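You operate a simulated robot arm through the tools that you are given. There is no shell and no other tool. Be economical: measure what you need, move in short steps, check, and stop when the job is done.

You run a simulated robot arm. Do the job below in one go: nothing can be reset, and whatever is moved stays where it is left.

## Task
Put things in order on the window end of the marble counter. At the end: the purple bag clip stands on top of the rimmed teal cup; the round green brush stands where the silver bowl stood; the silver bowl stands where the grey olives can stood; the grey olives can stands where the purple bag clip stood; whatever was shut is shut again. Leave all else as you found it, and nothing knocked over.

Only the result counts: the job must be done as asked and must still hold three seconds after the hand-in. Knocking over, shifting, dropping, spilling or breaking anything else fails it.

## Robot
A 7-joint arm with a two-finger parallel gripper, fixed in place. Base frame: the origin is at the foot of the arm, x ahead of it, y to its left, z up; the work surface is at about z = 0. Readings come in cm, degrees, newtons and seconds.
With the tool pointing down near the work surface it reaches from about 24 to 62 cm from the base axis. Its first joint turns from -66.0 to 66.0 degrees. Payload 2.6 kg.
The tool frame sits at the grasp point between the pads (the TCP): z along the fingers, y along the line on which they close. The tips reach 3 cm beyond it. Largest opening 9.4 cm; finger width 2.8, thickness 1; the body of the gripper, 5 by 9.6 cm, starts 5.5 cm behind the TCP.
Orientation is told as [roll, pitch, yaw] about the base's x, y, z axes, in that order, counted from this pose: with the fingers straight down and closing along the base's y, the tool's x points along the base's -x, its y along +y and its z along -z.

## Interface
- The arm moves only by the tool step_arm. Its argument "moves" is a list of rows, each a list of 6 numbers: the shift along the tool's x, y, z in units of 100 mm (1.0 is 100 mm), then the turn, a rotation vector about the tool's x, y, z in units of 180 degrees (1.0 is 180 degrees). In form: [[x, y, z, ax, ay, az], ...]. A call has 1 to 8 rows; each row is the pose to reach, as a shift and turn from the pose commanded when the call began, along the tool's axes at that moment. "fingers" is the finger opening in cm, from 0 to 9.4, set as the call begins (left out, the last holds). A call with a number of a shift or a turn outside -1 to 1 is refused whole. A row lasts 0.2 s, in which the tool goes at most 5 cm and 8.6 degrees; a call with a longer step from one row to the next is refused whole, and so is a gripper value outside its range. Where a pose cannot be reached the arm comes as near as it can. A force on the tool above 40 N (or 10 N above the force at the start of the call, whichever is more), or a blocked arm, ends the call early, and 0.2 s more pass. The fingers move at their own pace (about 7.2 cm/s each) and stop on an object; they squeeze with about 37 N. The grip force told is the motor's: it shows also when the fingers shut on nothing. Time passes only in rows, and 0.2 s behind the last, so rows that repeat a pose let the fingers close. The reply holds the time, the measured pose of the TCP, the force on the tool along the base axes, the opening and the grip force, in the units named above and with some noise, with the torque about the TCP (base axes, N m) and any sound that the robot's microphone picked up, and new pictures: "views" is both (left out), scene, wrist or none.
- Cameras (640 x 400 px; columns grow to the right, rows downward): "scene" is fixed at [3.5, 44.07, 54.92]; the picture's right is [-0.76, -0.65, 0.00], its down [-0.47, 0.54, -0.70] and it looks along [0.46, -0.53, -0.71] (base axes); focal length 332 px, centre (320, 200). "wrist" rides on the gripper at [7.6, 1.4, -10.3] in the tool frame; the picture's right is [-0.18, 0.98, 0.00], its down [-0.75, -0.14, -0.64] and it looks along [-0.63, -0.12, 0.77] (tool axes); focal length 243 px, centre (320, 200). There is no depth. A picture from a camera that has moved, and an enlarged one, comes with that camera's place and axes in the base frame and with its lens.
- zoom(camera, box): a new picture of the part [left, top, right, bottom] of that camera's present view, enlarged. No time passes.
- finish_job(): hands the job in; it is judged then, once.

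Go step by step. Nothing tells you positions but the pictures and the camera data: compare them with the known pose of the tool, close in by small moves and look again before you grip or let go. The budget is 120 turns and 200 pictures, counting those below and the enlarged ones. Unless the task says otherwise, let go and move clear before handing in, and close with one line.

The tools are called after "Request:" as a command line: name --pt "numbers of a row" for each row, then --argument value for the rest, lists and objects as JSON in quotes. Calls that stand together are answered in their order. step_arm: Moves the arm, as the interface text tells. Its arguments: {"type":"object","properties":{"moves":{"type":"array","items":{"type":"array","items":{"type":"number"}}},"fingers":{"type":"number"},"views":{"type":"string","enum":["both","scene","wrist","none"]}},"required":["moves"]} The other tools are called the same way: zoom (camera, box) takes an enlarged picture of a part of a camera's view; finish_job () hands the job in.

At the start:

```text
t: 0.0
eef_pos: [34.17, 11.97, 26.95]
tcp_rot: [0.1, 0.0, 0.0]
contact_force: [-0.5, -0.9, -0.7]
torque: [0.03, 0.01, 0.01]
grip_width: 9.39
grasp_force: 0.0
```

scene: 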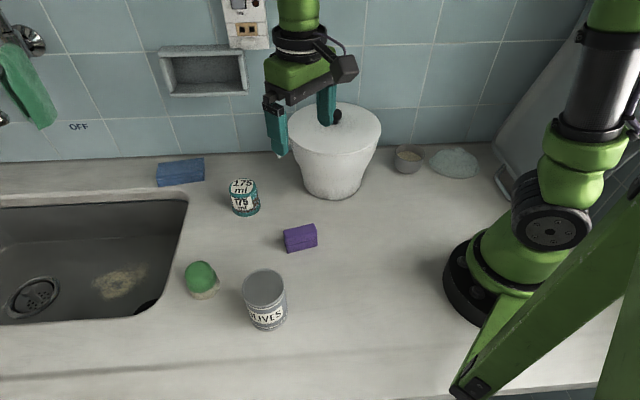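
wrist: 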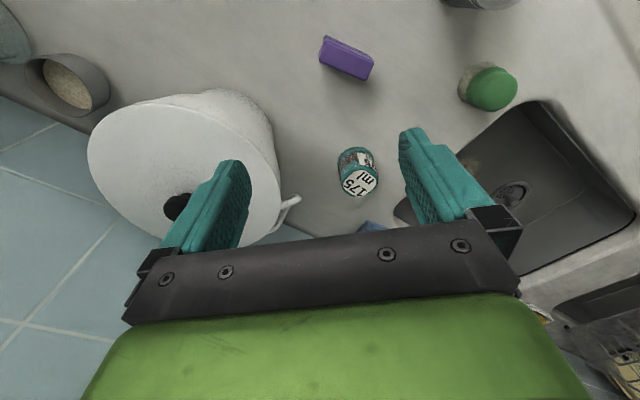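

I see a counter with a white lidded tub, a teal "175 ml" cup, a purple clip, a green brush, an olives can and a small bowl by the wall. I'll zoom in to identify everything first.

Request:
zoom --camera "scene" --box '[160, 140, 340, 340]'

Request:
zoom --camera "scene" --box '[260, 70, 520, 230]'

Request:
zoom --camera "wrist" --box '[0, 0, 640, 260]'

```text
2.00 times, centred on (250, 240) of scene
camera zoom: at [3.5, 44.07, 54.92], right [-0.76, -0.65, 0.0], down [-0.47, 0.54, -0.7], along [0.46, -0.53, -0.71], focal length 664 px, centre (460, 120)
```

zoom: 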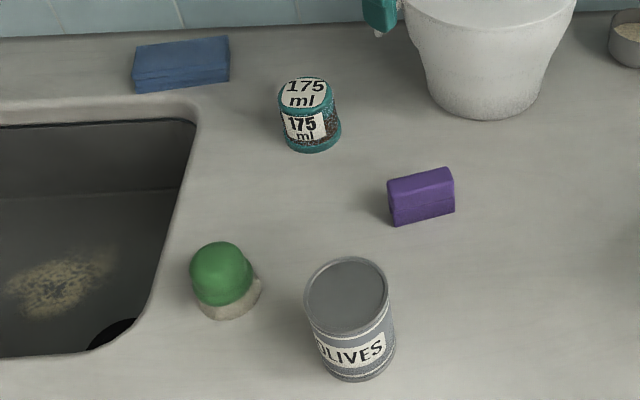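

```text
2.46 times, centred on (390, 150) of scene
camera zoom: at [3.5, 44.07, 54.92], right [-0.76, -0.65, 0.0], down [-0.47, 0.54, -0.7], along [0.46, -0.53, -0.71], focal length 817 px, centre (148, 323)
```

zoom: 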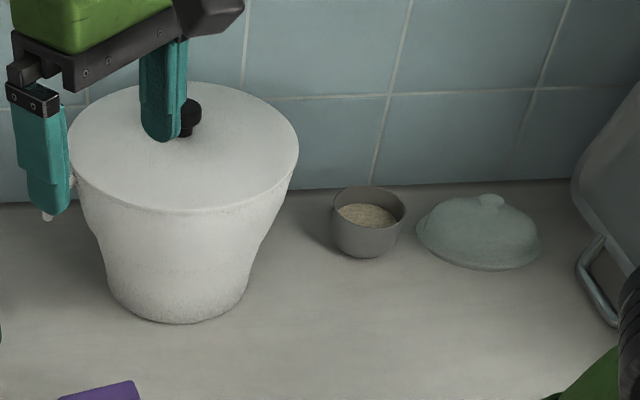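

```text
1.00 times, centred on (320, 130) of wrist (not enlarged: the box is as wide or as high as the picture)
camera zoom: at [26.56, 13.41, 37.24], right [0.18, 0.98, 0.0], down [0.75, -0.14, 0.64], along [0.63, -0.12, -0.77], focal length 243 px, centre (320, 270)
```

zoom: 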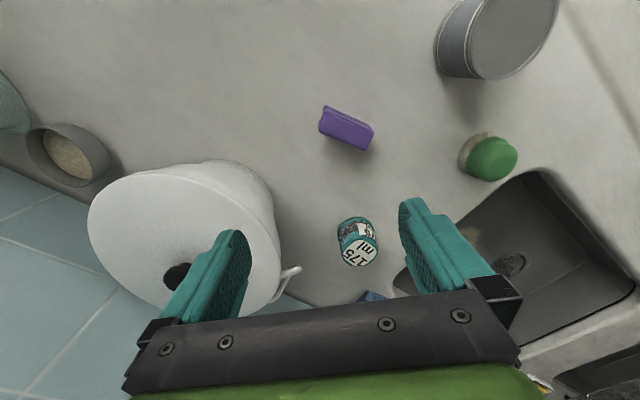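

Request:
zoom --camera "scene" --box '[390, 135, 490, 195]'

Request:
zoom --camera "scene" --box '[220, 165, 270, 225]'

Request:
zoom --camera "wrist" --box '[260, 140, 420, 240]'

Request:
zoom --camera "wrist" --box '[0, 0, 160, 140]'

```text
6.40 times, centred on (440, 165) of scene
camera zoom: at [3.5, 44.07, 54.92], right [-0.76, -0.65, 0.0], down [-0.47, 0.54, -0.7], along [0.46, -0.53, -0.71], focal length 2125 px, centre (-448, 424)
```

zoom: 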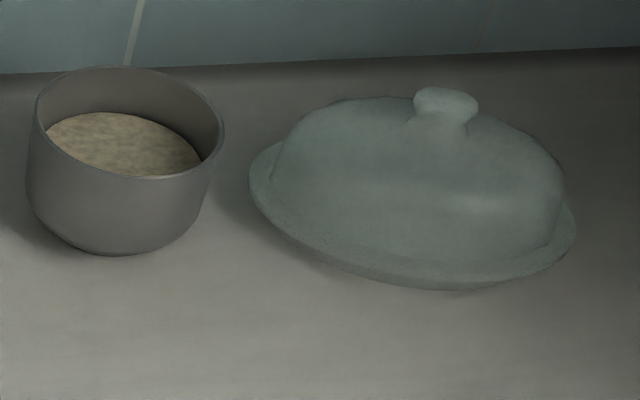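

```text
6.67 times, centred on (245, 195) of scene
camera zoom: at [3.5, 44.07, 54.92], right [-0.76, -0.65, 0.0], down [-0.47, 0.54, -0.7], along [0.46, -0.53, -0.71], focal length 2213 px, centre (820, 233)
```

zoom: 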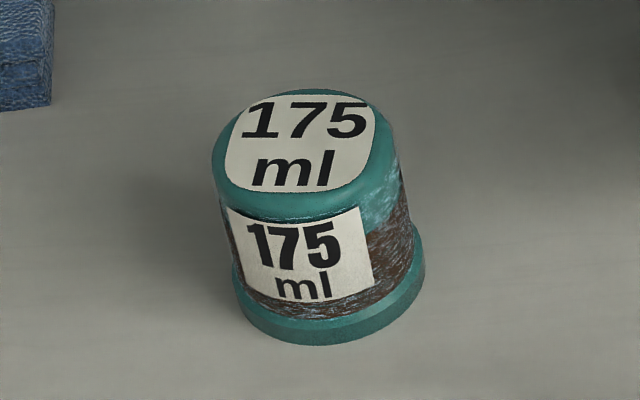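

```text
4.00 times, centred on (340, 190) of wrist
camera zoom: at [26.56, 13.41, 37.24], right [0.18, 0.98, 0.0], down [0.75, -0.14, 0.64], along [0.63, -0.12, -0.77], focal length 970 px, centre (240, 240)
```

zoom: 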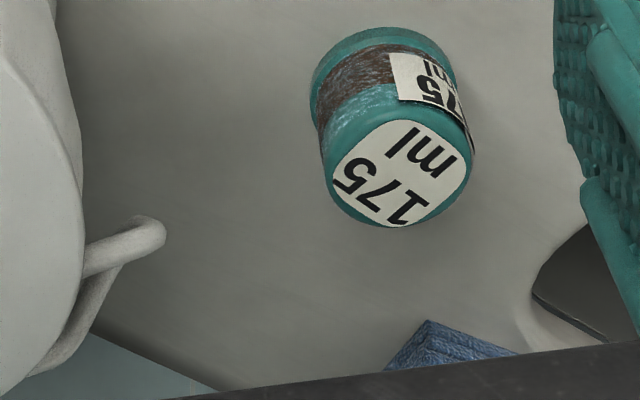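

```text
2.86 times, centred on (80, 70) of wrist
camera zoom: at [26.56, 13.41, 37.24], right [0.18, 0.98, 0.0], down [0.75, -0.14, 0.64], along [0.63, -0.12, -0.77], focal length 693 px, centre (1006, 571)
```

zoom: 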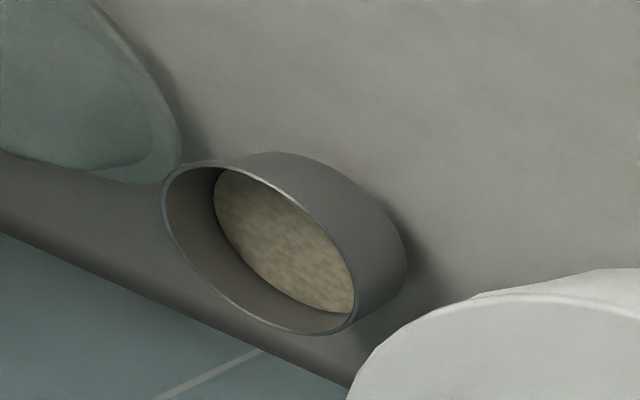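

The silver/grey bowl is at about (31,-23), the can at (27.5,30), the clip at (33,15.6) with its long axis at about 57°, the cup (upside down, top at z≈6.4) at (50,15.7) and the brush at (39.7,34.3). I'll start with the clip: move above it and turn to close across its short side.

Request:
step_arm --pt "0.02 0.05 0.12 0 0 -0.045" --pt "0.04 0.1 0.24 0 0 -0.09" --pt "0.06 0.15 0.36 0 0 -0.135" --pt "0.08 0.2 0.48 0 0 -0.18" --pt "0.09 0.26 0.6 0 0 -0.225" --pt "0.1 0.32 0.72 0 0 -0.27" --pt "0.12 0.37 0.84 0 0 -0.3167" --fingers 6

Request:
zoom --camera "scene" --box '[270, 210, 330, 260]'

```text
t: 1.6
eef_pos: [33.14, 15.63, 18.53]
tcp_rot: [0.1, 0.0, 57.3]
contact_force: [1.2, 0.1, 0.2]
torque: [-0.01, 0.0, 0.0]
grip_width: 5.99
grasp_force: 0.0
camera wrist: at [27.8, 9.94, 28.85], right [-0.73, 0.69, 0.0], down [0.53, 0.56, 0.64], along [0.44, 0.47, -0.77], focal length 243 px, centre (320, 200)
```

scene: 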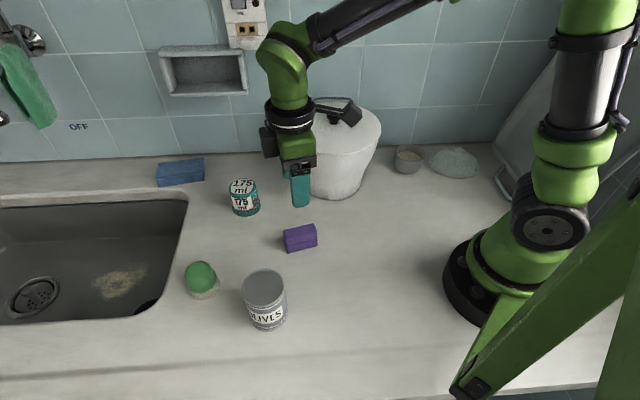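
wrist: 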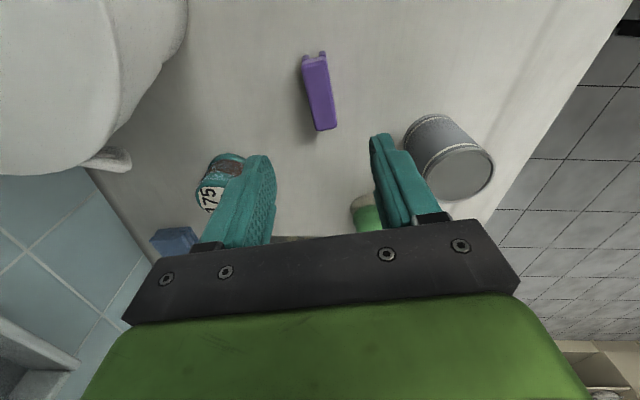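

```text
8.00 times, centred on (300, 235) of scene
camera zoom: at [3.5, 44.07, 54.92], right [-0.76, -0.65, 0.0], down [-0.47, 0.54, -0.7], along [0.46, -0.53, -0.71], focal length 2656 px, centre (480, -80)
```

zoom: 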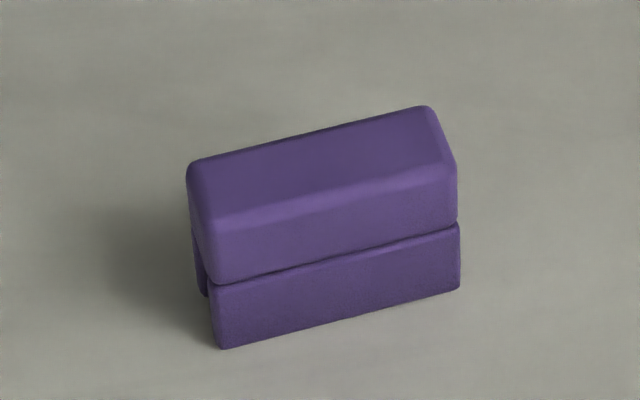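

The clip is about 6.2 × 2.3 × 4.7 cm, centred near (33.0,15.3) at yaw 57°. I'll descend most of the way and check alignment.

Request:
step_arm --pt "0.025 -0.016 0.3 0 0 0" --pt "0.025 -0.016 0.6 0 0 0" --pt "0.025 -0.016 0.9 0 0 0" --fingers 6

```text
t: 2.4
eef_pos: [32.98, 15.33, 9.19]
tcp_rot: [0.0, 0.0, 57.0]
contact_force: [-0.3, 1.1, 0.7]
torque: [0.01, -0.01, -0.03]
grip_width: 5.98
grasp_force: 0.0
camera wrist: at [27.56, 9.74, 19.61], right [-0.72, 0.69, 0.0], down [0.53, 0.56, 0.64], along [0.44, 0.47, -0.77], focal length 243 px, centre (320, 200)
```

scene: 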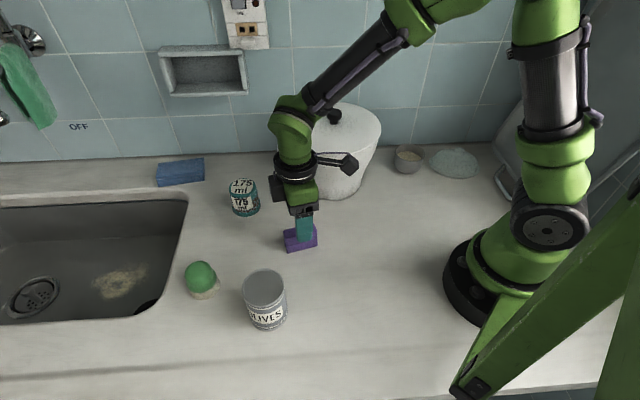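
wrist: 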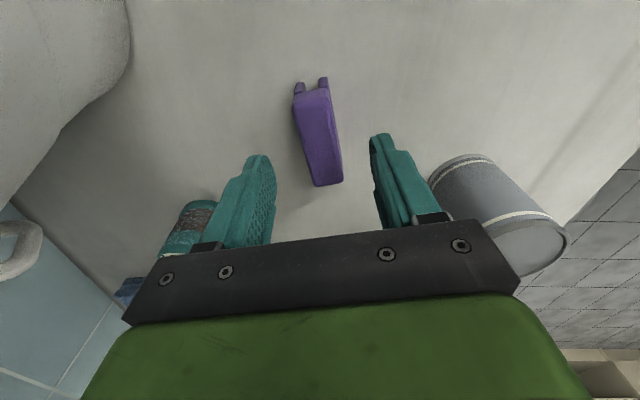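

Request:
step_arm --pt "0.02 0 0.25 0 0 0" --pt "0.03 0 0.48 0 0 0" --views "none"

Request:
step_arm --pt "0 0 0 0 0 0" --pt "0 0 0 0 0 0" --pt "0 0 0 0 0 0" --fingers 1

```text
t: 3.0
eef_pos: [32.88, 15.12, 4.78]
tcp_rot: [0.1, 0.0, 57.0]
contact_force: [0.4, 0.2, -0.9]
torque: [-0.04, 0.0, -0.02]
grip_width: 6.01
grasp_force: 0.1
```

```text
t: 3.8
eef_pos: [32.95, 15.17, 4.8]
tcp_rot: [0.0, 0.0, 57.2]
contact_force: [0.2, -0.4, 0.0]
torque: [0.0, 0.01, 0.04]
grip_width: 2.74
grasp_force: 36.4
camera wrist: at [27.55, 9.51, 15.11], right [-0.72, 0.69, 0.0], down [0.53, 0.56, 0.64], along [0.44, 0.47, -0.77], focal length 243 px, centre (320, 200)
```

scene: 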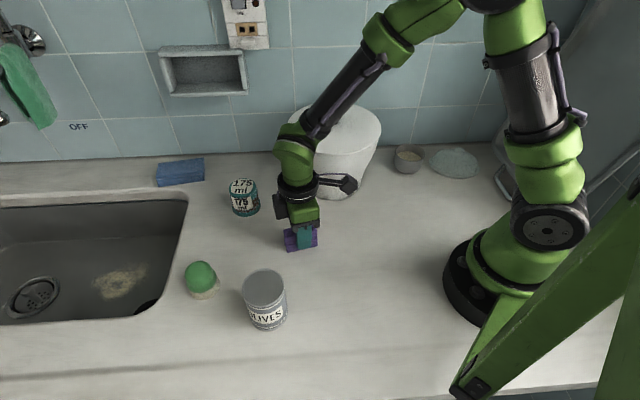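
wrist: 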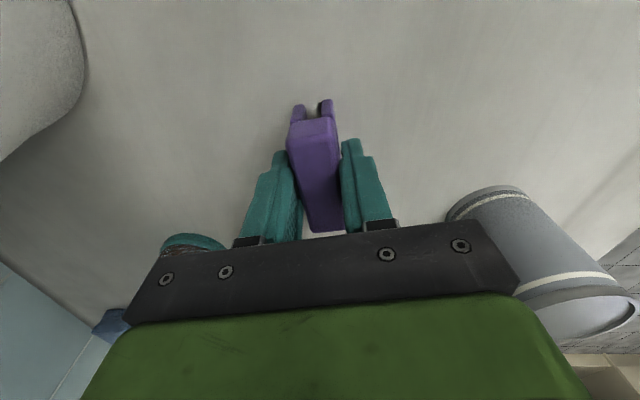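

The clip is held. I'll lift it and look before carrying it to the cup.

Request:
step_arm --pt "0 0 -0.3 0 0 0" --pt "0 0 -0.6 0 0 0" --pt "0 0 -0.9 0 0 0" --views "none"

Request:
step_arm --pt "-0.23 -0.33 0 0 0 0" --pt "-0.46 -0.66 0 0 0 0" --pt "-0.69 -0.99 0 0 0 0"

```text
t: 4.6
eef_pos: [32.85, 15.14, 13.5]
tcp_rot: [0.0, -0.1, 57.0]
contact_force: [-0.5, 0.4, -0.5]
torque: [-0.02, 0.03, -0.03]
grip_width: 2.72
grasp_force: 37.1
```

```text
t: 5.4
eef_pos: [44.88, 15.58, 13.72]
tcp_rot: [0.0, 0.0, 57.0]
contact_force: [-0.8, 0.0, -0.4]
torque: [0.0, 0.01, -0.02]
grip_width: 2.73
grasp_force: 36.8
camera wrist: at [39.57, 9.98, 24.01], right [-0.72, 0.69, 0.0], down [0.53, 0.56, 0.64], along [0.44, 0.47, -0.77], focal length 243 px, centre (320, 200)
```

scene: 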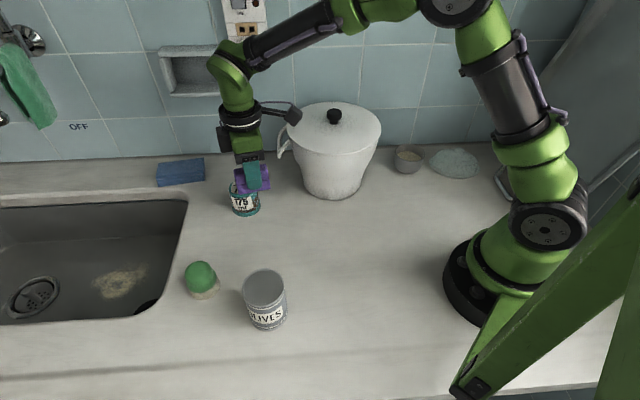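
wrist: 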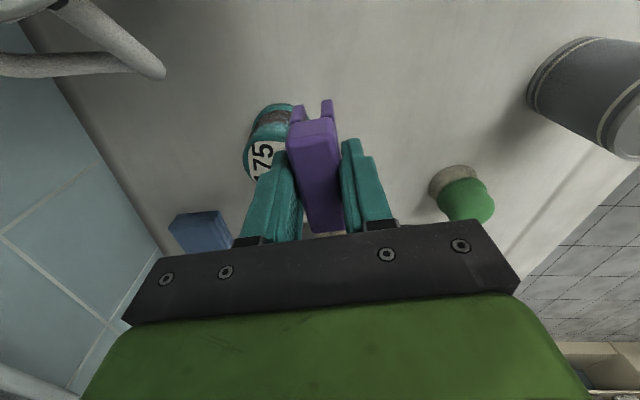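

Request:
step_arm --pt "-0.14 -0.21 0 0 0 0" --pt "-0.281 -0.414 0 0 0 0" --pt "-0.281 -0.414 0.1 0 0 0"

Request:
zoom --camera "scene" --box '[200, 140, 290, 230]'

```text
t: 6.2
eef_pos: [49.99, 15.59, 12.87]
tcp_rot: [0.0, 0.2, 56.9]
contact_force: [0.3, -0.5, -0.3]
torque: [-0.01, 0.0, -0.02]
grip_width: 2.71
grasp_force: 36.8
camera wrist: at [44.55, 10.04, 23.26], right [-0.72, 0.69, 0.0], down [0.53, 0.56, 0.64], along [0.44, 0.47, -0.77], focal length 243 px, centre (320, 200)
```

scene: 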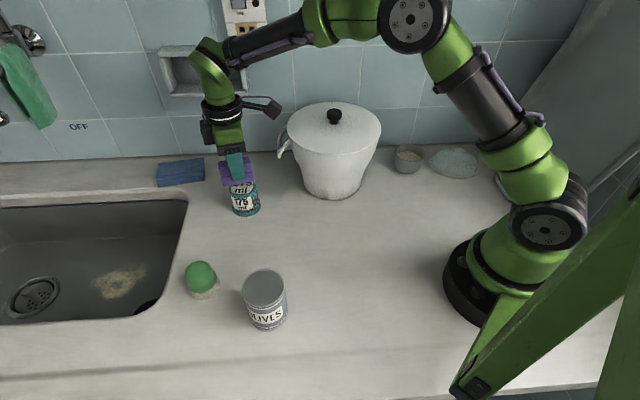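
wrist: 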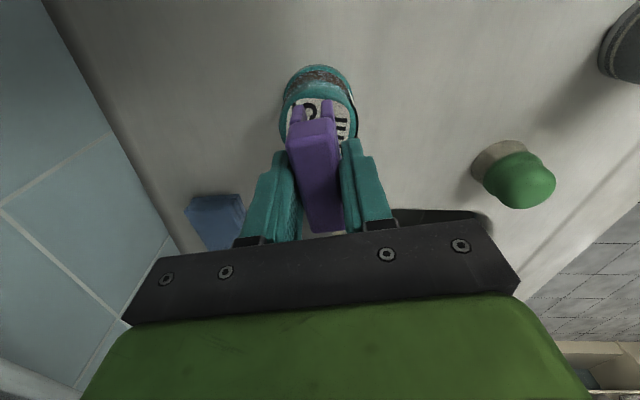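

```text
4.44 times, centred on (245, 185) of scene
camera zoom: at [3.51, 44.07, 54.92], right [-0.76, -0.65, 0.0], down [-0.47, 0.54, -0.7], along [0.46, -0.53, -0.71], focal length 1475 px, centre (653, 267)
```

zoom: 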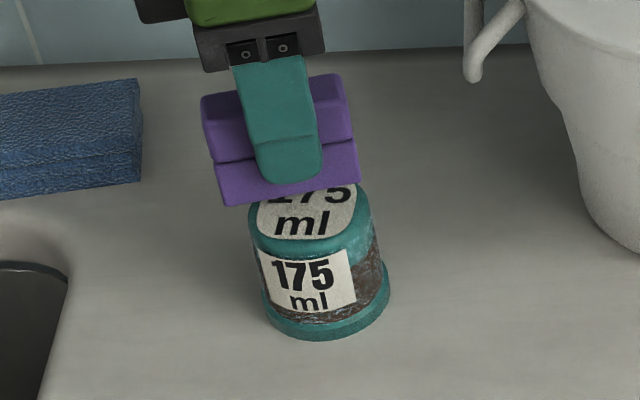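

The clip is centred over the cup, with its bottom about 1.6 cm above the cup. I'm lowering carefully.

Request:
step_arm --pt "0 0 0.07 0 0 0" --pt "0 0 0.13 0 0 0" --views "none"

Request:
zoom --camera "scene" --box '[200, 140, 290, 230]'

```text
t: 6.8
eef_pos: [49.88, 15.68, 11.47]
tcp_rot: [0.0, 0.1, 57.1]
contact_force: [0.8, 0.1, -0.2]
torque: [-0.03, 0.01, 0.02]
grip_width: 2.71
grasp_force: 37.0
```

```text
4.44 times, centred on (245, 185) of scene
camera zoom: at [3.5, 44.07, 54.92], right [-0.76, -0.65, 0.0], down [-0.47, 0.54, -0.7], along [0.46, -0.53, -0.71], focal length 1475 px, centre (653, 267)
```

zoom: 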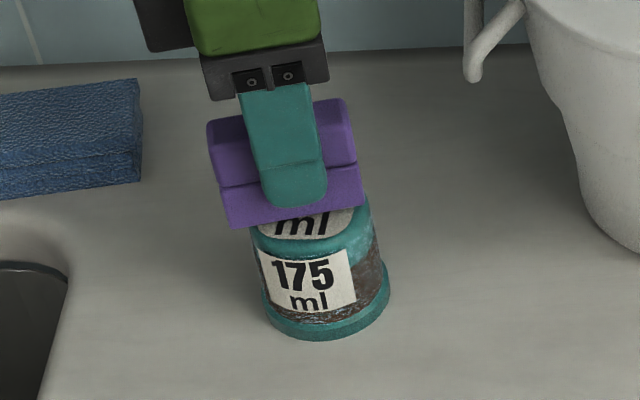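

Request:
step_arm --pt "0 0 0.02 0 0 0" --pt "0 0 0.03 0 0 0" --views "none"

Request:
step_arm --pt "0 0 0.01 0 0 0" --pt "0 0 0.02 0 0 0" --views "none"

Request:
zoom --camera "scene" --box '[200, 140, 290, 230]'

```text
t: 7.4
eef_pos: [49.88, 15.7, 11.17]
tcp_rot: [0.0, 0.0, 57.0]
contact_force: [-0.3, 0.0, -0.6]
torque: [-0.02, 0.0, 0.01]
grip_width: 2.69
grasp_force: 37.4
```

```text
t: 8.0
eef_pos: [49.85, 15.7, 10.96]
tcp_rot: [0.0, -0.1, 57.0]
contact_force: [0.7, 0.7, -0.6]
torque: [-0.01, 0.0, -0.02]
grip_width: 2.74
grasp_force: 36.7
```

```text
4.44 times, centred on (245, 185) of scene
camera zoom: at [3.5, 44.07, 54.92], right [-0.76, -0.65, 0.0], down [-0.47, 0.54, -0.7], along [0.46, -0.53, -0.71], focal length 1475 px, centre (653, 267)
```

zoom: 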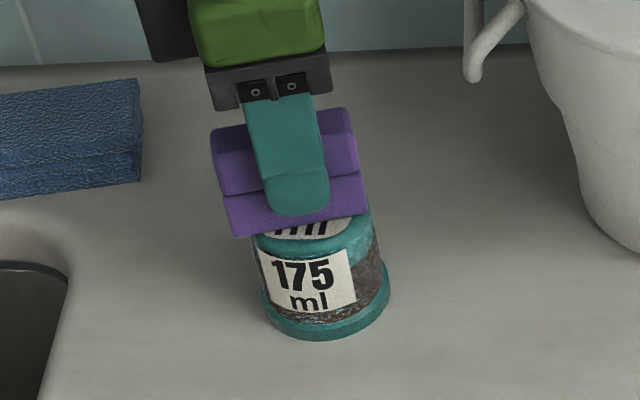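

Request:
step_arm --pt "0 0 0.01 0 0 0" --pt "0 0 0.015 0 0 0" --views "none"

Request:
step_arm --pt "0 0 0.01 0 0 0" --pt "0 0 0.015 0 0 0" --views "none"

Request:
step_arm --pt "0 0 0.01 0 0 0" --pt "0 0 0.015 0 0 0" --views "none"

Request:
zoom --camera "scene" --box '[200, 140, 290, 230]'

```text
t: 8.6
eef_pos: [50.01, 15.68, 10.83]
tcp_rot: [-0.1, -0.1, 56.8]
contact_force: [-4.1, -1.6, 12.0]
torque: [-0.32, 0.23, -0.07]
grip_width: 2.71
grasp_force: 37.4
```

```text
t: 9.2
eef_pos: [49.9, 15.74, 10.84]
tcp_rot: [-0.3, -0.4, 56.9]
contact_force: [-3.5, -2.3, 26.4]
torque: [-0.08, 0.14, -0.05]
grip_width: 2.73
grasp_force: 36.9
```

```text
t: 9.8
eef_pos: [49.91, 15.76, 10.7]
tcp_rot: [-0.2, -0.3, 57.1]
contact_force: [0.2, 3.8, 25.2]
torque: [0.22, -0.08, -0.01]
grip_width: 2.72
grasp_force: 36.6
```

```text
4.44 times, centred on (245, 185) of scene
camera zoom: at [3.49, 44.07, 54.92], right [-0.76, -0.65, 0.0], down [-0.47, 0.54, -0.7], along [0.46, -0.53, -0.71], focal length 1475 px, centre (653, 267)
```

zoom: 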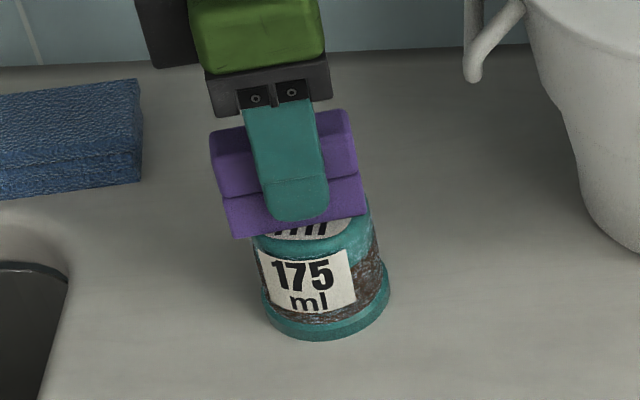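

The clip is in contact, but about 0.5 cm off-centre along its length. I'll lift slightly, shift and set it down again.

Request:
step_arm --pt "0 0 -0.06 0 0 0" --pt "0.05 0 -0.06 0 0 0" --pt "0.05 0 -0.02 0 0 0" --views "none"

Request:
step_arm --pt "0 0 0.01 0 0 0" --pt "0 0 0.015 0 0 0"

Request:
zoom --camera "scene" --box '[200, 140, 290, 230]'

```text
t: 10.6
eef_pos: [49.67, 15.23, 10.78]
tcp_rot: [0.0, 0.0, 57.0]
contact_force: [-4.9, -0.9, 12.9]
torque: [0.11, 0.08, 0.02]
grip_width: 2.73
grasp_force: 36.2
```

```text
t: 11.2
eef_pos: [49.75, 15.1, 10.73]
tcp_rot: [0.0, -0.1, 57.0]
contact_force: [-7.2, -1.8, 24.4]
torque: [0.05, 0.07, 0.03]
grip_width: 2.7
grasp_force: 36.7
camera wrist: at [44.33, 9.48, 20.95], right [-0.72, 0.69, 0.0], down [0.53, 0.55, 0.64], along [0.45, 0.47, -0.76], focal length 243 px, centre (320, 200)
```

scene: 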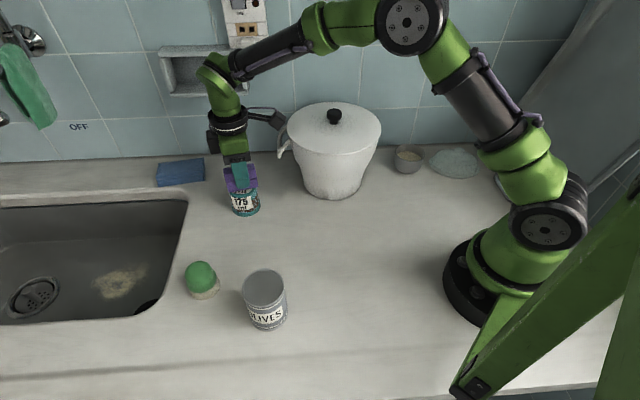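
wrist: 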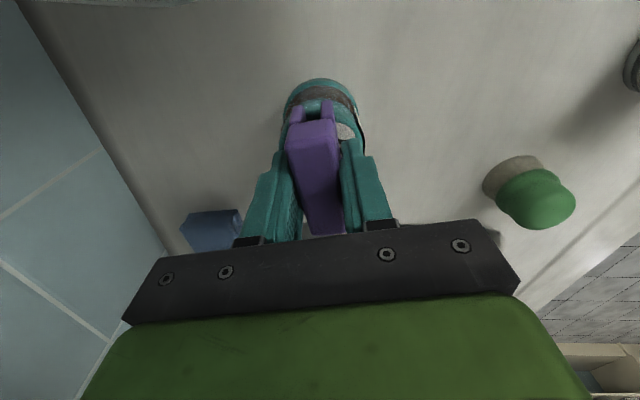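

```text
4.44 times, centred on (245, 185) of scene
camera zoom: at [3.49, 44.07, 54.92], right [-0.76, -0.65, 0.0], down [-0.47, 0.54, -0.7], along [0.46, -0.53, -0.71], focal length 1475 px, centre (653, 267)
```

zoom: 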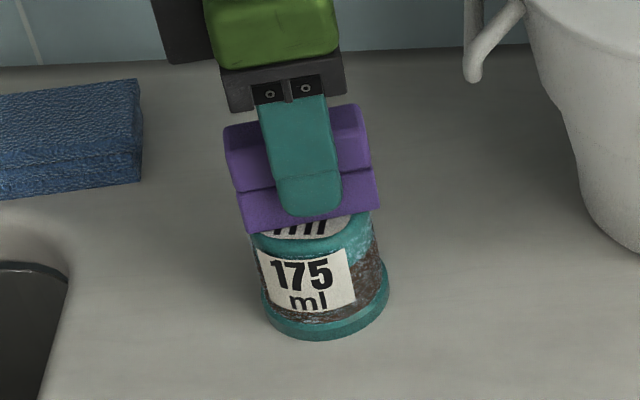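

Well centred now. I'll ease the preload, then open.

Request:
step_arm --pt "0 0 -0.015 0 0 0" --pt "0 0 -0.02 0 0 0" --views "none"

Request:
step_arm --pt "0 0 0 0 0 0" --pt "0 0 0 0 0 0" --fingers 5 --views "scene"

Request:
zoom --camera "scene" --box '[200, 140, 290, 230]'

```text
t: 11.8
eef_pos: [49.62, 15.14, 10.58]
tcp_rot: [0.0, -0.1, 57.0]
contact_force: [0.4, -1.1, 13.6]
torque: [0.27, -0.29, -0.04]
grip_width: 2.71
grasp_force: 37.1
```

```text
t: 12.4
eef_pos: [49.58, 15.12, 10.6]
tcp_rot: [0.2, 0.1, 57.1]
contact_force: [-0.5, 0.6, -0.1]
torque: [0.01, 0.01, 0.0]
grip_width: 5.0
grasp_force: 0.1
```

scene: 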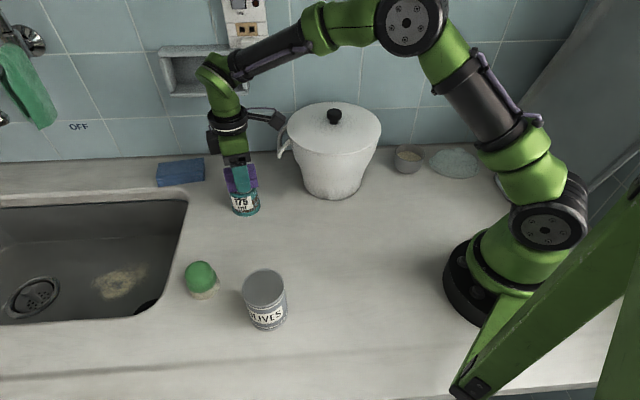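

```text
4.44 times, centred on (245, 185) of scene
camera zoom: at [3.5, 44.07, 54.92], right [-0.76, -0.65, 0.0], down [-0.47, 0.54, -0.7], along [0.46, -0.53, -0.71], focal length 1475 px, centre (653, 267)
```

zoom: 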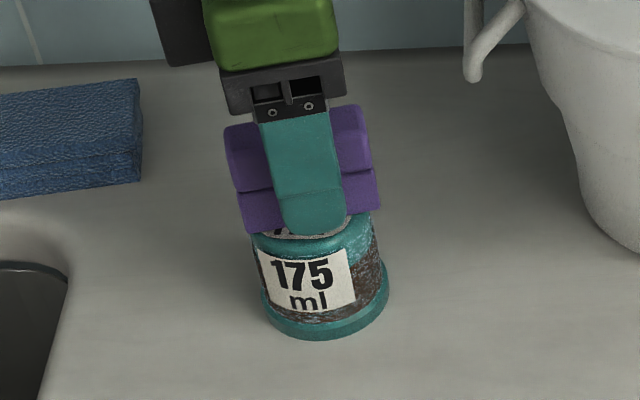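

Released, and the clip is standing on the cup. I'll rise straight up and head to the can.

Request:
step_arm --pt "0 0 -0.2 0 0 0" --pt "0 0 -0.5 0 0 0" --pt "0 0 -0.9 0 0 0" --views "scene"

Request:
step_arm --pt "0 0.33 0 0 0 0" --pt "0 0.66 0 0 0 0" --pt "0 0.99 0 0 0 0" --fingers 9.4 --views "none"

Request:
step_arm --pt "-0.02 0.33 0 0 0 0" --pt "-0.04 0.66 0 0 0 0" --pt "-0.046 0.99 0 0 0 0"

```text
t: 13.2
eef_pos: [49.84, 15.18, 19.8]
tcp_rot: [0.0, 0.1, 57.1]
contact_force: [-0.3, 0.1, 0.3]
torque: [-0.01, 0.0, 0.01]
grip_width: 5.01
grasp_force: 0.1
```

scene: 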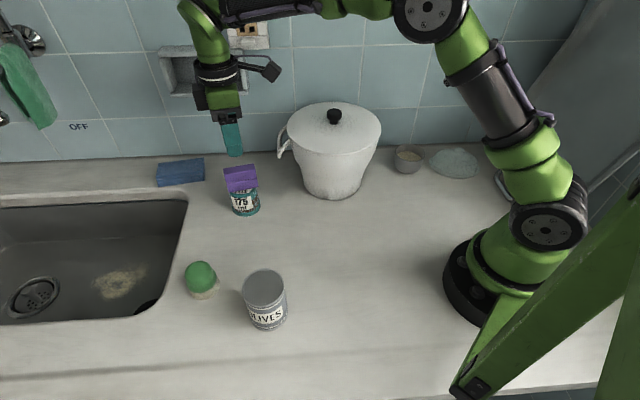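

```text
t: 14.0
eef_pos: [41.33, 20.66, 19.95]
tcp_rot: [-0.1, 0.0, 56.9]
contact_force: [0.7, -0.3, -0.2]
torque: [-0.02, 0.01, 0.0]
grip_width: 9.39
grasp_force: 0.1
```

```text
t: 14.8
eef_pos: [33.29, 26.61, 19.95]
tcp_rot: [-0.1, 0.0, 56.9]
contact_force: [0.1, -0.4, 0.9]
torque: [0.02, -0.03, -0.03]
grip_width: 9.41
grasp_force: 0.0
camera wrist: at [27.95, 20.88, 30.33], right [-0.72, 0.69, 0.0], down [0.53, 0.55, 0.64], along [0.44, 0.47, -0.77], focal length 243 px, centre (320, 200)
```

scene: 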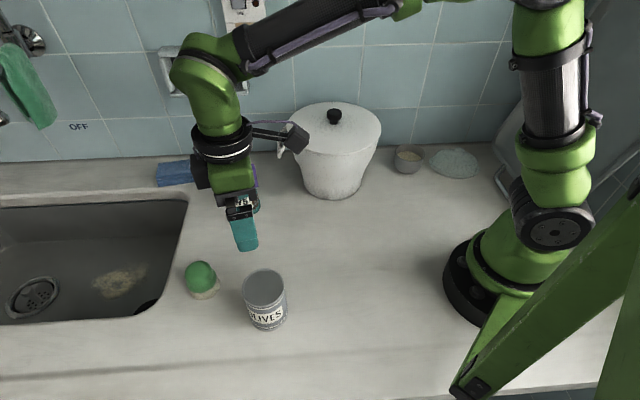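
wrist: 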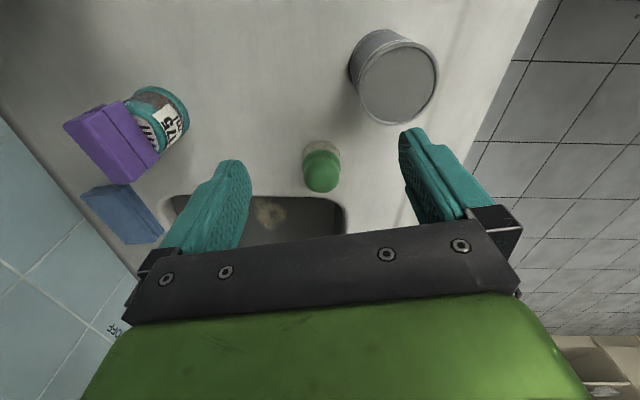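

Request:
step_arm --pt "0.04 0.34 0 0 0 0" --pt "0.086 0.683 0 0 0 0" --pt "0.086 0.683 0.4 0 0 0"

Request:
zoom --camera "scene" --box '[220, 240, 310, 340]'

```text
t: 15.6
eef_pos: [26.95, 29.3, 15.9]
tcp_rot: [0.1, -0.1, 57.2]
contact_force: [0.3, 0.3, 0.1]
torque: [0.02, 0.03, -0.02]
grip_width: 9.38
grasp_force: 0.1
camera wrist: at [21.58, 23.68, 26.2], right [-0.72, 0.69, 0.0], down [0.53, 0.56, 0.64], along [0.44, 0.47, -0.77], focal length 243 px, centre (320, 200)
```

scene: 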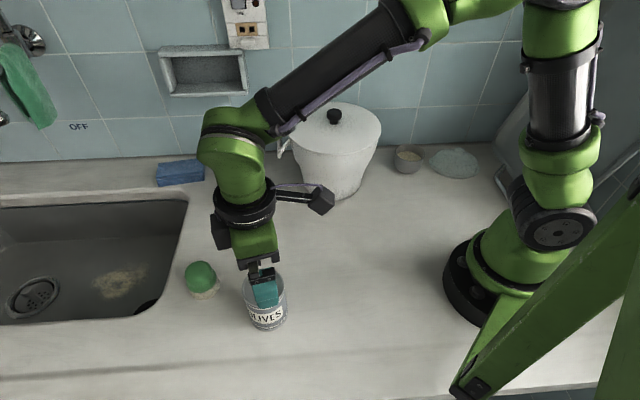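
wrist: 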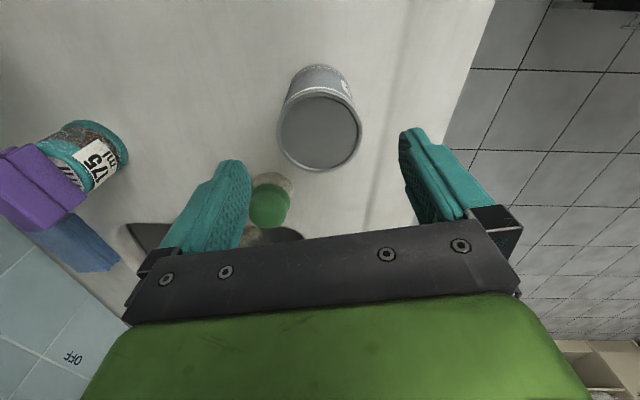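

```text
4.00 times, centred on (265, 290) of scene
camera zoom: at [3.5, 44.07, 54.92], right [-0.76, -0.65, 0.0], down [-0.47, 0.54, -0.7], along [0.46, -0.53, -0.71], focal length 1328 px, centre (540, -160)
```

zoom: 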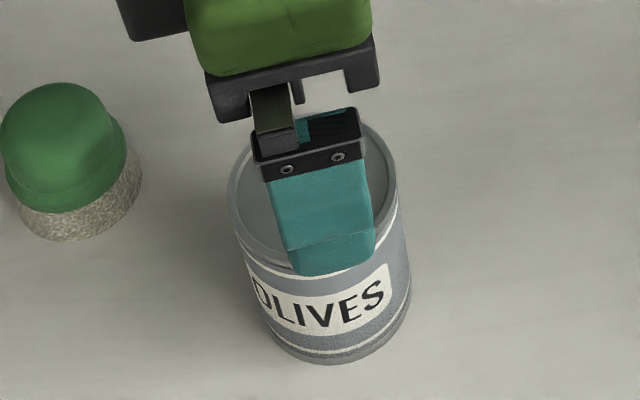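

The can's top is centred under the tool. I'll descend around it in two stages.

Request:
step_arm --pt "-0.01 0.005 0.25 0 0 0" --pt "-0.01 0.005 0.5 0 0 0" --pt "-0.01 0.005 0.75 0 0 0" --pt "-0.01 0.005 0.99 0 0 0"

```text
t: 16.6
eef_pos: [27.32, 29.43, 5.69]
tcp_rot: [0.1, 0.0, 56.9]
contact_force: [0.2, -0.2, 0.6]
torque: [-0.02, 0.01, -0.01]
grip_width: 9.44
grasp_force: 0.1
camera wrist: at [21.9, 23.78, 16.03], right [-0.72, 0.69, 0.0], down [0.53, 0.56, 0.64], along [0.44, 0.47, -0.77], focal length 243 px, centre (320, 200)
```

scene: 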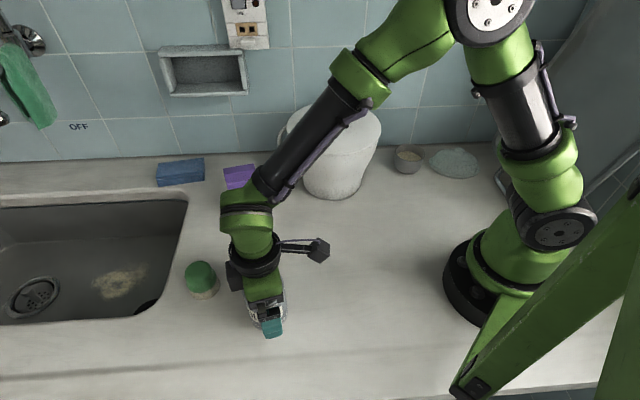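
wrist: 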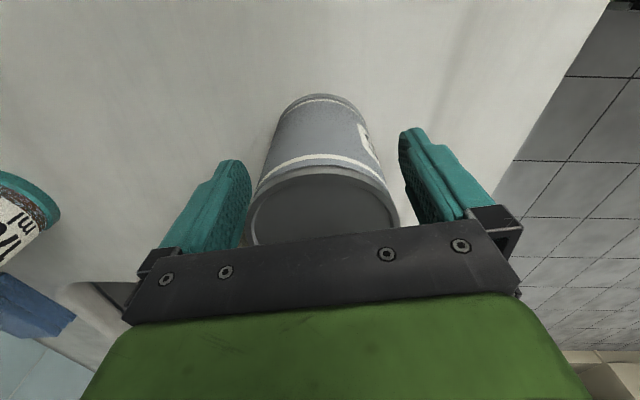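

Request:
step_arm --pt "0 0 0 0 0 0" --pt "0 0 0 0 0 0" --pt "0 0 0 0 0 0" --fingers 4 --views "wrist"

```text
t: 17.4
eef_pos: [27.28, 29.35, 5.69]
tcp_rot: [-0.1, 0.0, 57.0]
contact_force: [-0.3, 0.3, -0.2]
torque: [0.01, 0.0, -0.01]
grip_width: 6.45
grasp_force: 37.0
camera wrist: at [21.9, 23.77, 16.05], right [-0.72, 0.69, 0.0], down [0.53, 0.56, 0.64], along [0.44, 0.46, -0.77], focal length 243 px, centre (320, 200)
```

wrist: 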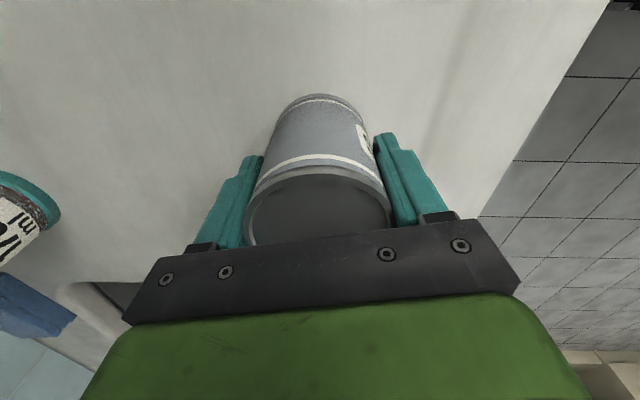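

The can is held. I'll lift it and carry it to the clip's old spot (33.0,15.2).

Request:
step_arm --pt "0 0 -0.25 0 0 0" --pt "0 0 -0.5 0 0 0" --pt "0.2 -0.3 -0.5 0 0 0" --pt "0.4 -0.6 -0.5 0 0 0" --pt "0.6 -0.9 -0.5 0 0 0" --views "none"

Request:
step_arm --pt "0.14 -0.175 0 0 0 0" --pt "0.275 -0.35 0 0 0 0" --pt "0.275 -0.35 0.2 0 0 0"

```text
t: 18.6
eef_pos: [31.08, 19.62, 10.64]
tcp_rot: [0.0, 0.0, 57.1]
contact_force: [0.0, 0.6, -2.6]
torque: [0.01, 0.0, -0.01]
grip_width: 6.42
grasp_force: 36.7
```

```text
t: 19.4
eef_pos: [32.65, 15.17, 8.83]
tcp_rot: [0.1, -0.1, 57.1]
contact_force: [0.6, 0.7, -2.7]
torque: [-0.01, 0.0, 0.01]
grip_width: 6.44
grasp_force: 37.5
camera wrist: at [27.23, 9.58, 19.04], right [-0.72, 0.69, 0.0], down [0.53, 0.56, 0.64], along [0.44, 0.47, -0.77], focal length 243 px, centre (320, 200)
```

scene: 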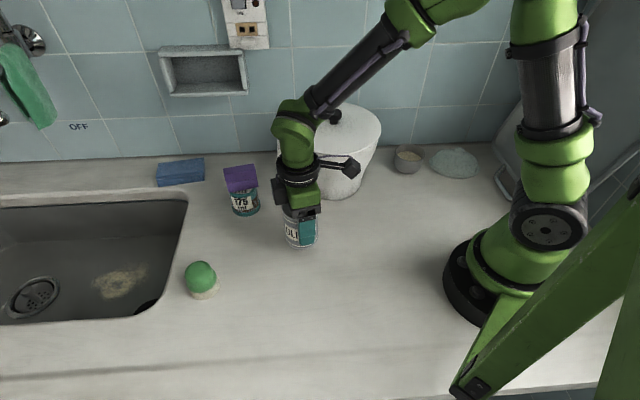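
wrist: 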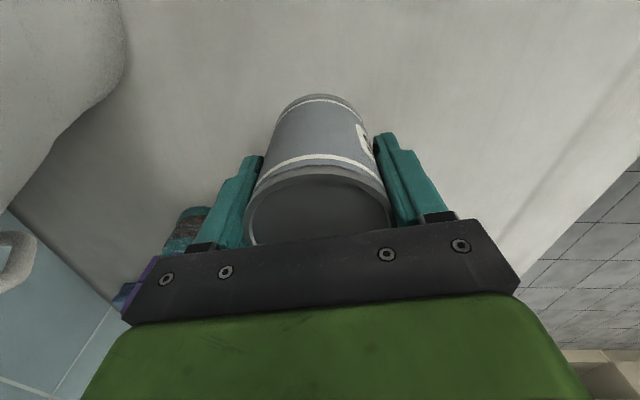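

Request:
step_arm --pt "-0.014 -0.02 0.1 0 0 0" --pt "-0.014 -0.02 0.2 0 0 0" --pt "-0.014 -0.02 0.28 0 0 0" --views "none"

Request:
step_arm --pt "0 0 0.01 0 0 0" --pt "0 0 0.02 0 0 0" --views "none"

```text
t: 20.2
eef_pos: [32.98, 15.43, 5.88]
tcp_rot: [0.0, 0.1, 57.0]
contact_force: [0.5, 0.3, -2.5]
torque: [-0.01, -0.01, 0.01]
grip_width: 6.43
grasp_force: 36.8
```

```text
t: 20.8
eef_pos: [33.05, 15.53, 5.75]
tcp_rot: [0.0, 0.0, 57.0]
contact_force: [0.0, 0.6, -2.9]
torque: [0.0, 0.01, 0.01]
grip_width: 6.42
grasp_force: 36.6
```

Request:
step_arm --pt "0 0 0.007 0 0 0" --pt "0 0 0.014 0 0 0" --views "none"

Request:
zoom --camera "scene" --box '[255, 180, 345, 260]'

```text
t: 21.4
eef_pos: [32.93, 15.41, 5.72]
tcp_rot: [0.0, -0.1, 56.9]
contact_force: [-2.4, 1.8, 6.2]
torque: [-0.09, 0.27, -0.06]
grip_width: 6.41
grasp_force: 36.9
```

```text
5.00 times, centred on (300, 220) of scene
camera zoom: at [3.5, 44.07, 54.92], right [-0.76, -0.65, 0.0], down [-0.47, 0.54, -0.7], along [0.46, -0.53, -0.71], focal length 1660 px, centre (420, 100)
```

zoom: 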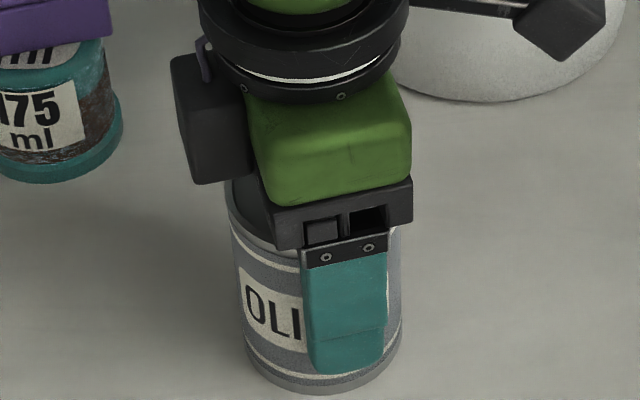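

The can is touching down; I'll release it and rise.

Request:
step_arm --pt "0 0 0 0 0 0" --pt "0 0 0 0 0 0" --pt "0 0 0 0 0 0" --fingers 9.4 --views "none"

Request:
step_arm --pt "0 0 -0.2 0 0 0" --pt "0 0 -0.5 0 0 0" --pt "0 0 -0.99 0 0 0" --views "none"

Request:
step_arm --pt "0 0 -0.3 0 0 0" --pt "0 0 -0.6 0 0 0"

```text
t: 22.2
eef_pos: [32.92, 15.33, 5.66]
tcp_rot: [0.1, 0.0, 57.0]
contact_force: [-0.5, 0.7, -0.5]
torque: [0.01, 0.0, 0.01]
grip_width: 9.41
grasp_force: 0.0
```

```text
t: 23.0
eef_pos: [33.08, 15.44, 15.36]
tcp_rot: [0.0, 0.0, 57.0]
contact_force: [-0.2, 0.2, 0.5]
torque: [-0.03, -0.01, -0.02]
grip_width: 9.41
grasp_force: 0.1
```

```text
t: 23.6
eef_pos: [33.0, 15.42, 21.52]
tcp_rot: [-0.1, 0.0, 57.0]
contact_force: [0.1, -0.6, -0.4]
torque: [0.0, -0.03, 0.0]
grip_width: 9.41
grasp_force: 0.1
camera wrist: at [27.68, 9.8, 31.89], right [-0.72, 0.69, 0.0], down [0.53, 0.56, 0.64], along [0.44, 0.47, -0.77], focal length 243 px, centre (320, 200)
```

scene: 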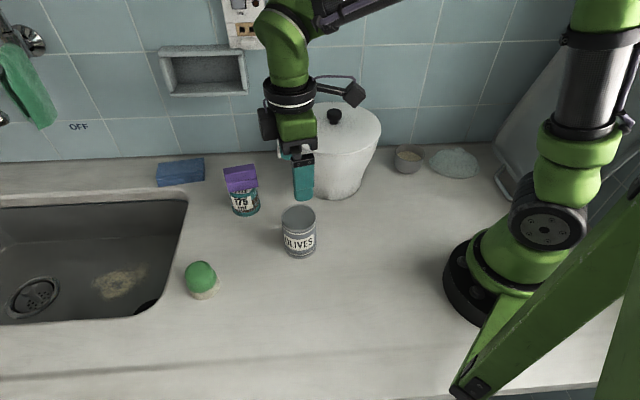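
wrist: 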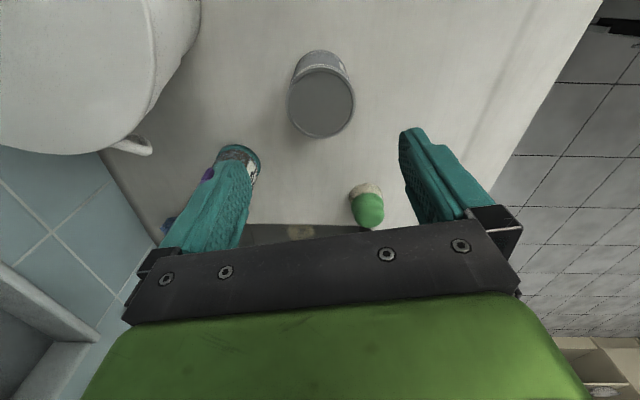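

Can placed. Next is the bowl at about (29.7,-21). I'll go high and toward the base around the pan, turning so the fingers close parallel to the wall.

Request:
step_arm --pt "0.11 0.015 -0.12 0 0 0.045" --pt "0.22 0.03 -0.24 0 0 0.09" --pt "0.33 0.045 -0.36 0 0 0.135" --pt "0.44 0.06 -0.5 0 0 0.18" --pt "0.55 0.075 -0.5 0 0 0.225" --pt "0.67 0.09 -0.5 0 0 0.27" --pt "0.79 0.105 -0.5 0 0 0.315" --pt "0.91 0.12 -0.5 0 0 0.36" --views "none"

```text
t: 25.4
eef_pos: [26.92, 8.25, 26.63]
tcp_rot: [0.0, 0.0, -7.9]
contact_force: [0.3, -0.9, 1.0]
torque: [0.01, -0.02, 0.0]
grip_width: 9.41
grasp_force: 0.0
```

Request:
step_arm --pt "-0.02 -0.16 0 0 0 0.039" --pt "-0.04 -0.33 0 0 0 0.077" --pt "-0.07 -0.49 0 0 0 0.116" --pt "-0.09 -0.65 0 0 0 0.154" --pt "-0.11 -0.81 0 0 0 0.193" --pt "-0.136 -0.97 0 0 0 0.231"

```text
t: 26.8
eef_pos: [27.01, -1.5, 26.54]
tcp_rot: [0.0, -0.1, -49.5]
contact_force: [-0.5, 0.1, 0.1]
torque: [0.0, -0.02, -0.01]
grip_width: 9.42
grasp_force: 0.1
camera wrist: at [23.12, 5.15, 36.91], right [0.87, 0.5, 0.0], down [0.38, -0.66, 0.64], along [0.32, -0.56, -0.77], focal length 243 px, centre (320, 200)
```

scene: 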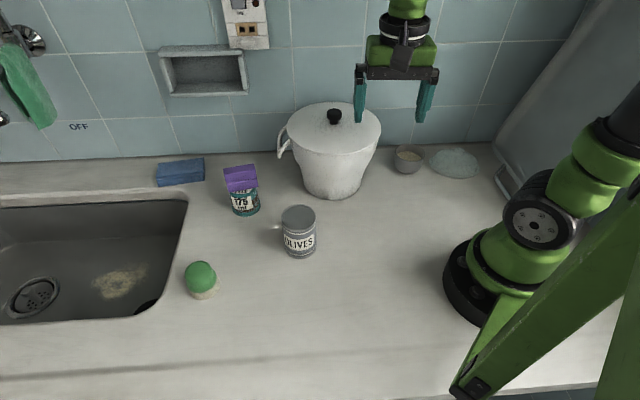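
wrist: 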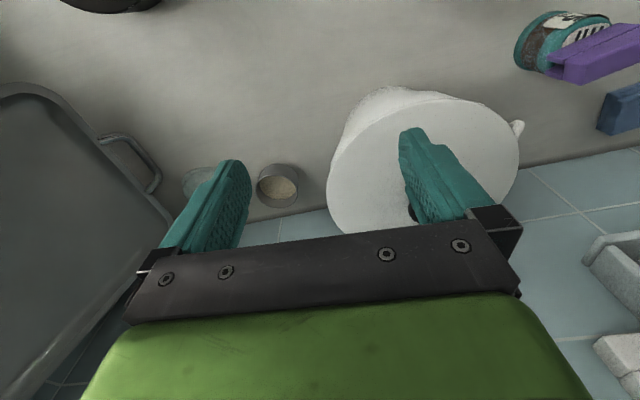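

Request:
zoom --camera "scene" --box '[260, 195, 330, 265]'

Request:
zoom --camera "wrist" --box '[80, 60, 400, 240]'

```text
5.71 times, centred on (295, 230) of scene
camera zoom: at [3.5, 44.07, 54.92], right [-0.76, -0.65, 0.0], down [-0.47, 0.54, -0.7], along [0.46, -0.53, -0.71], focal length 1897 px, centre (463, 29)
```

zoom: 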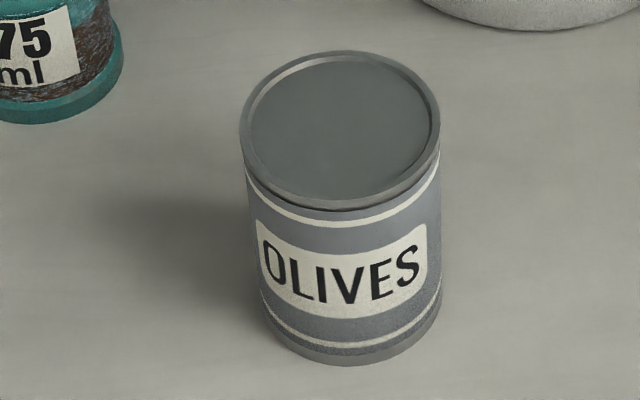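

```text
2.00 times, centred on (240, 150) of wrist
camera zoom: at [23.12, 5.15, 36.91], right [0.87, 0.5, 0.0], down [0.38, -0.66, 0.64], along [0.32, -0.56, -0.77], focal length 485 px, centre (480, 300)
```

zoom: 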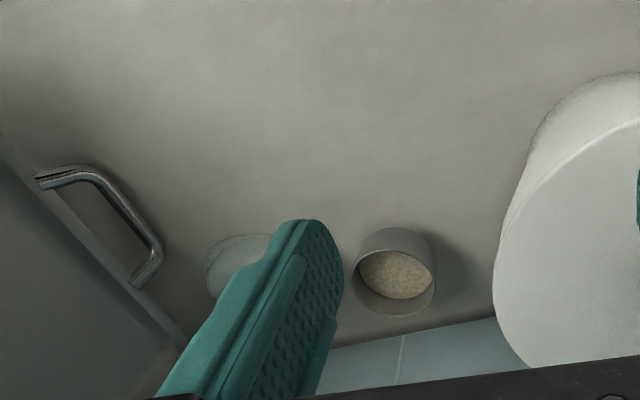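

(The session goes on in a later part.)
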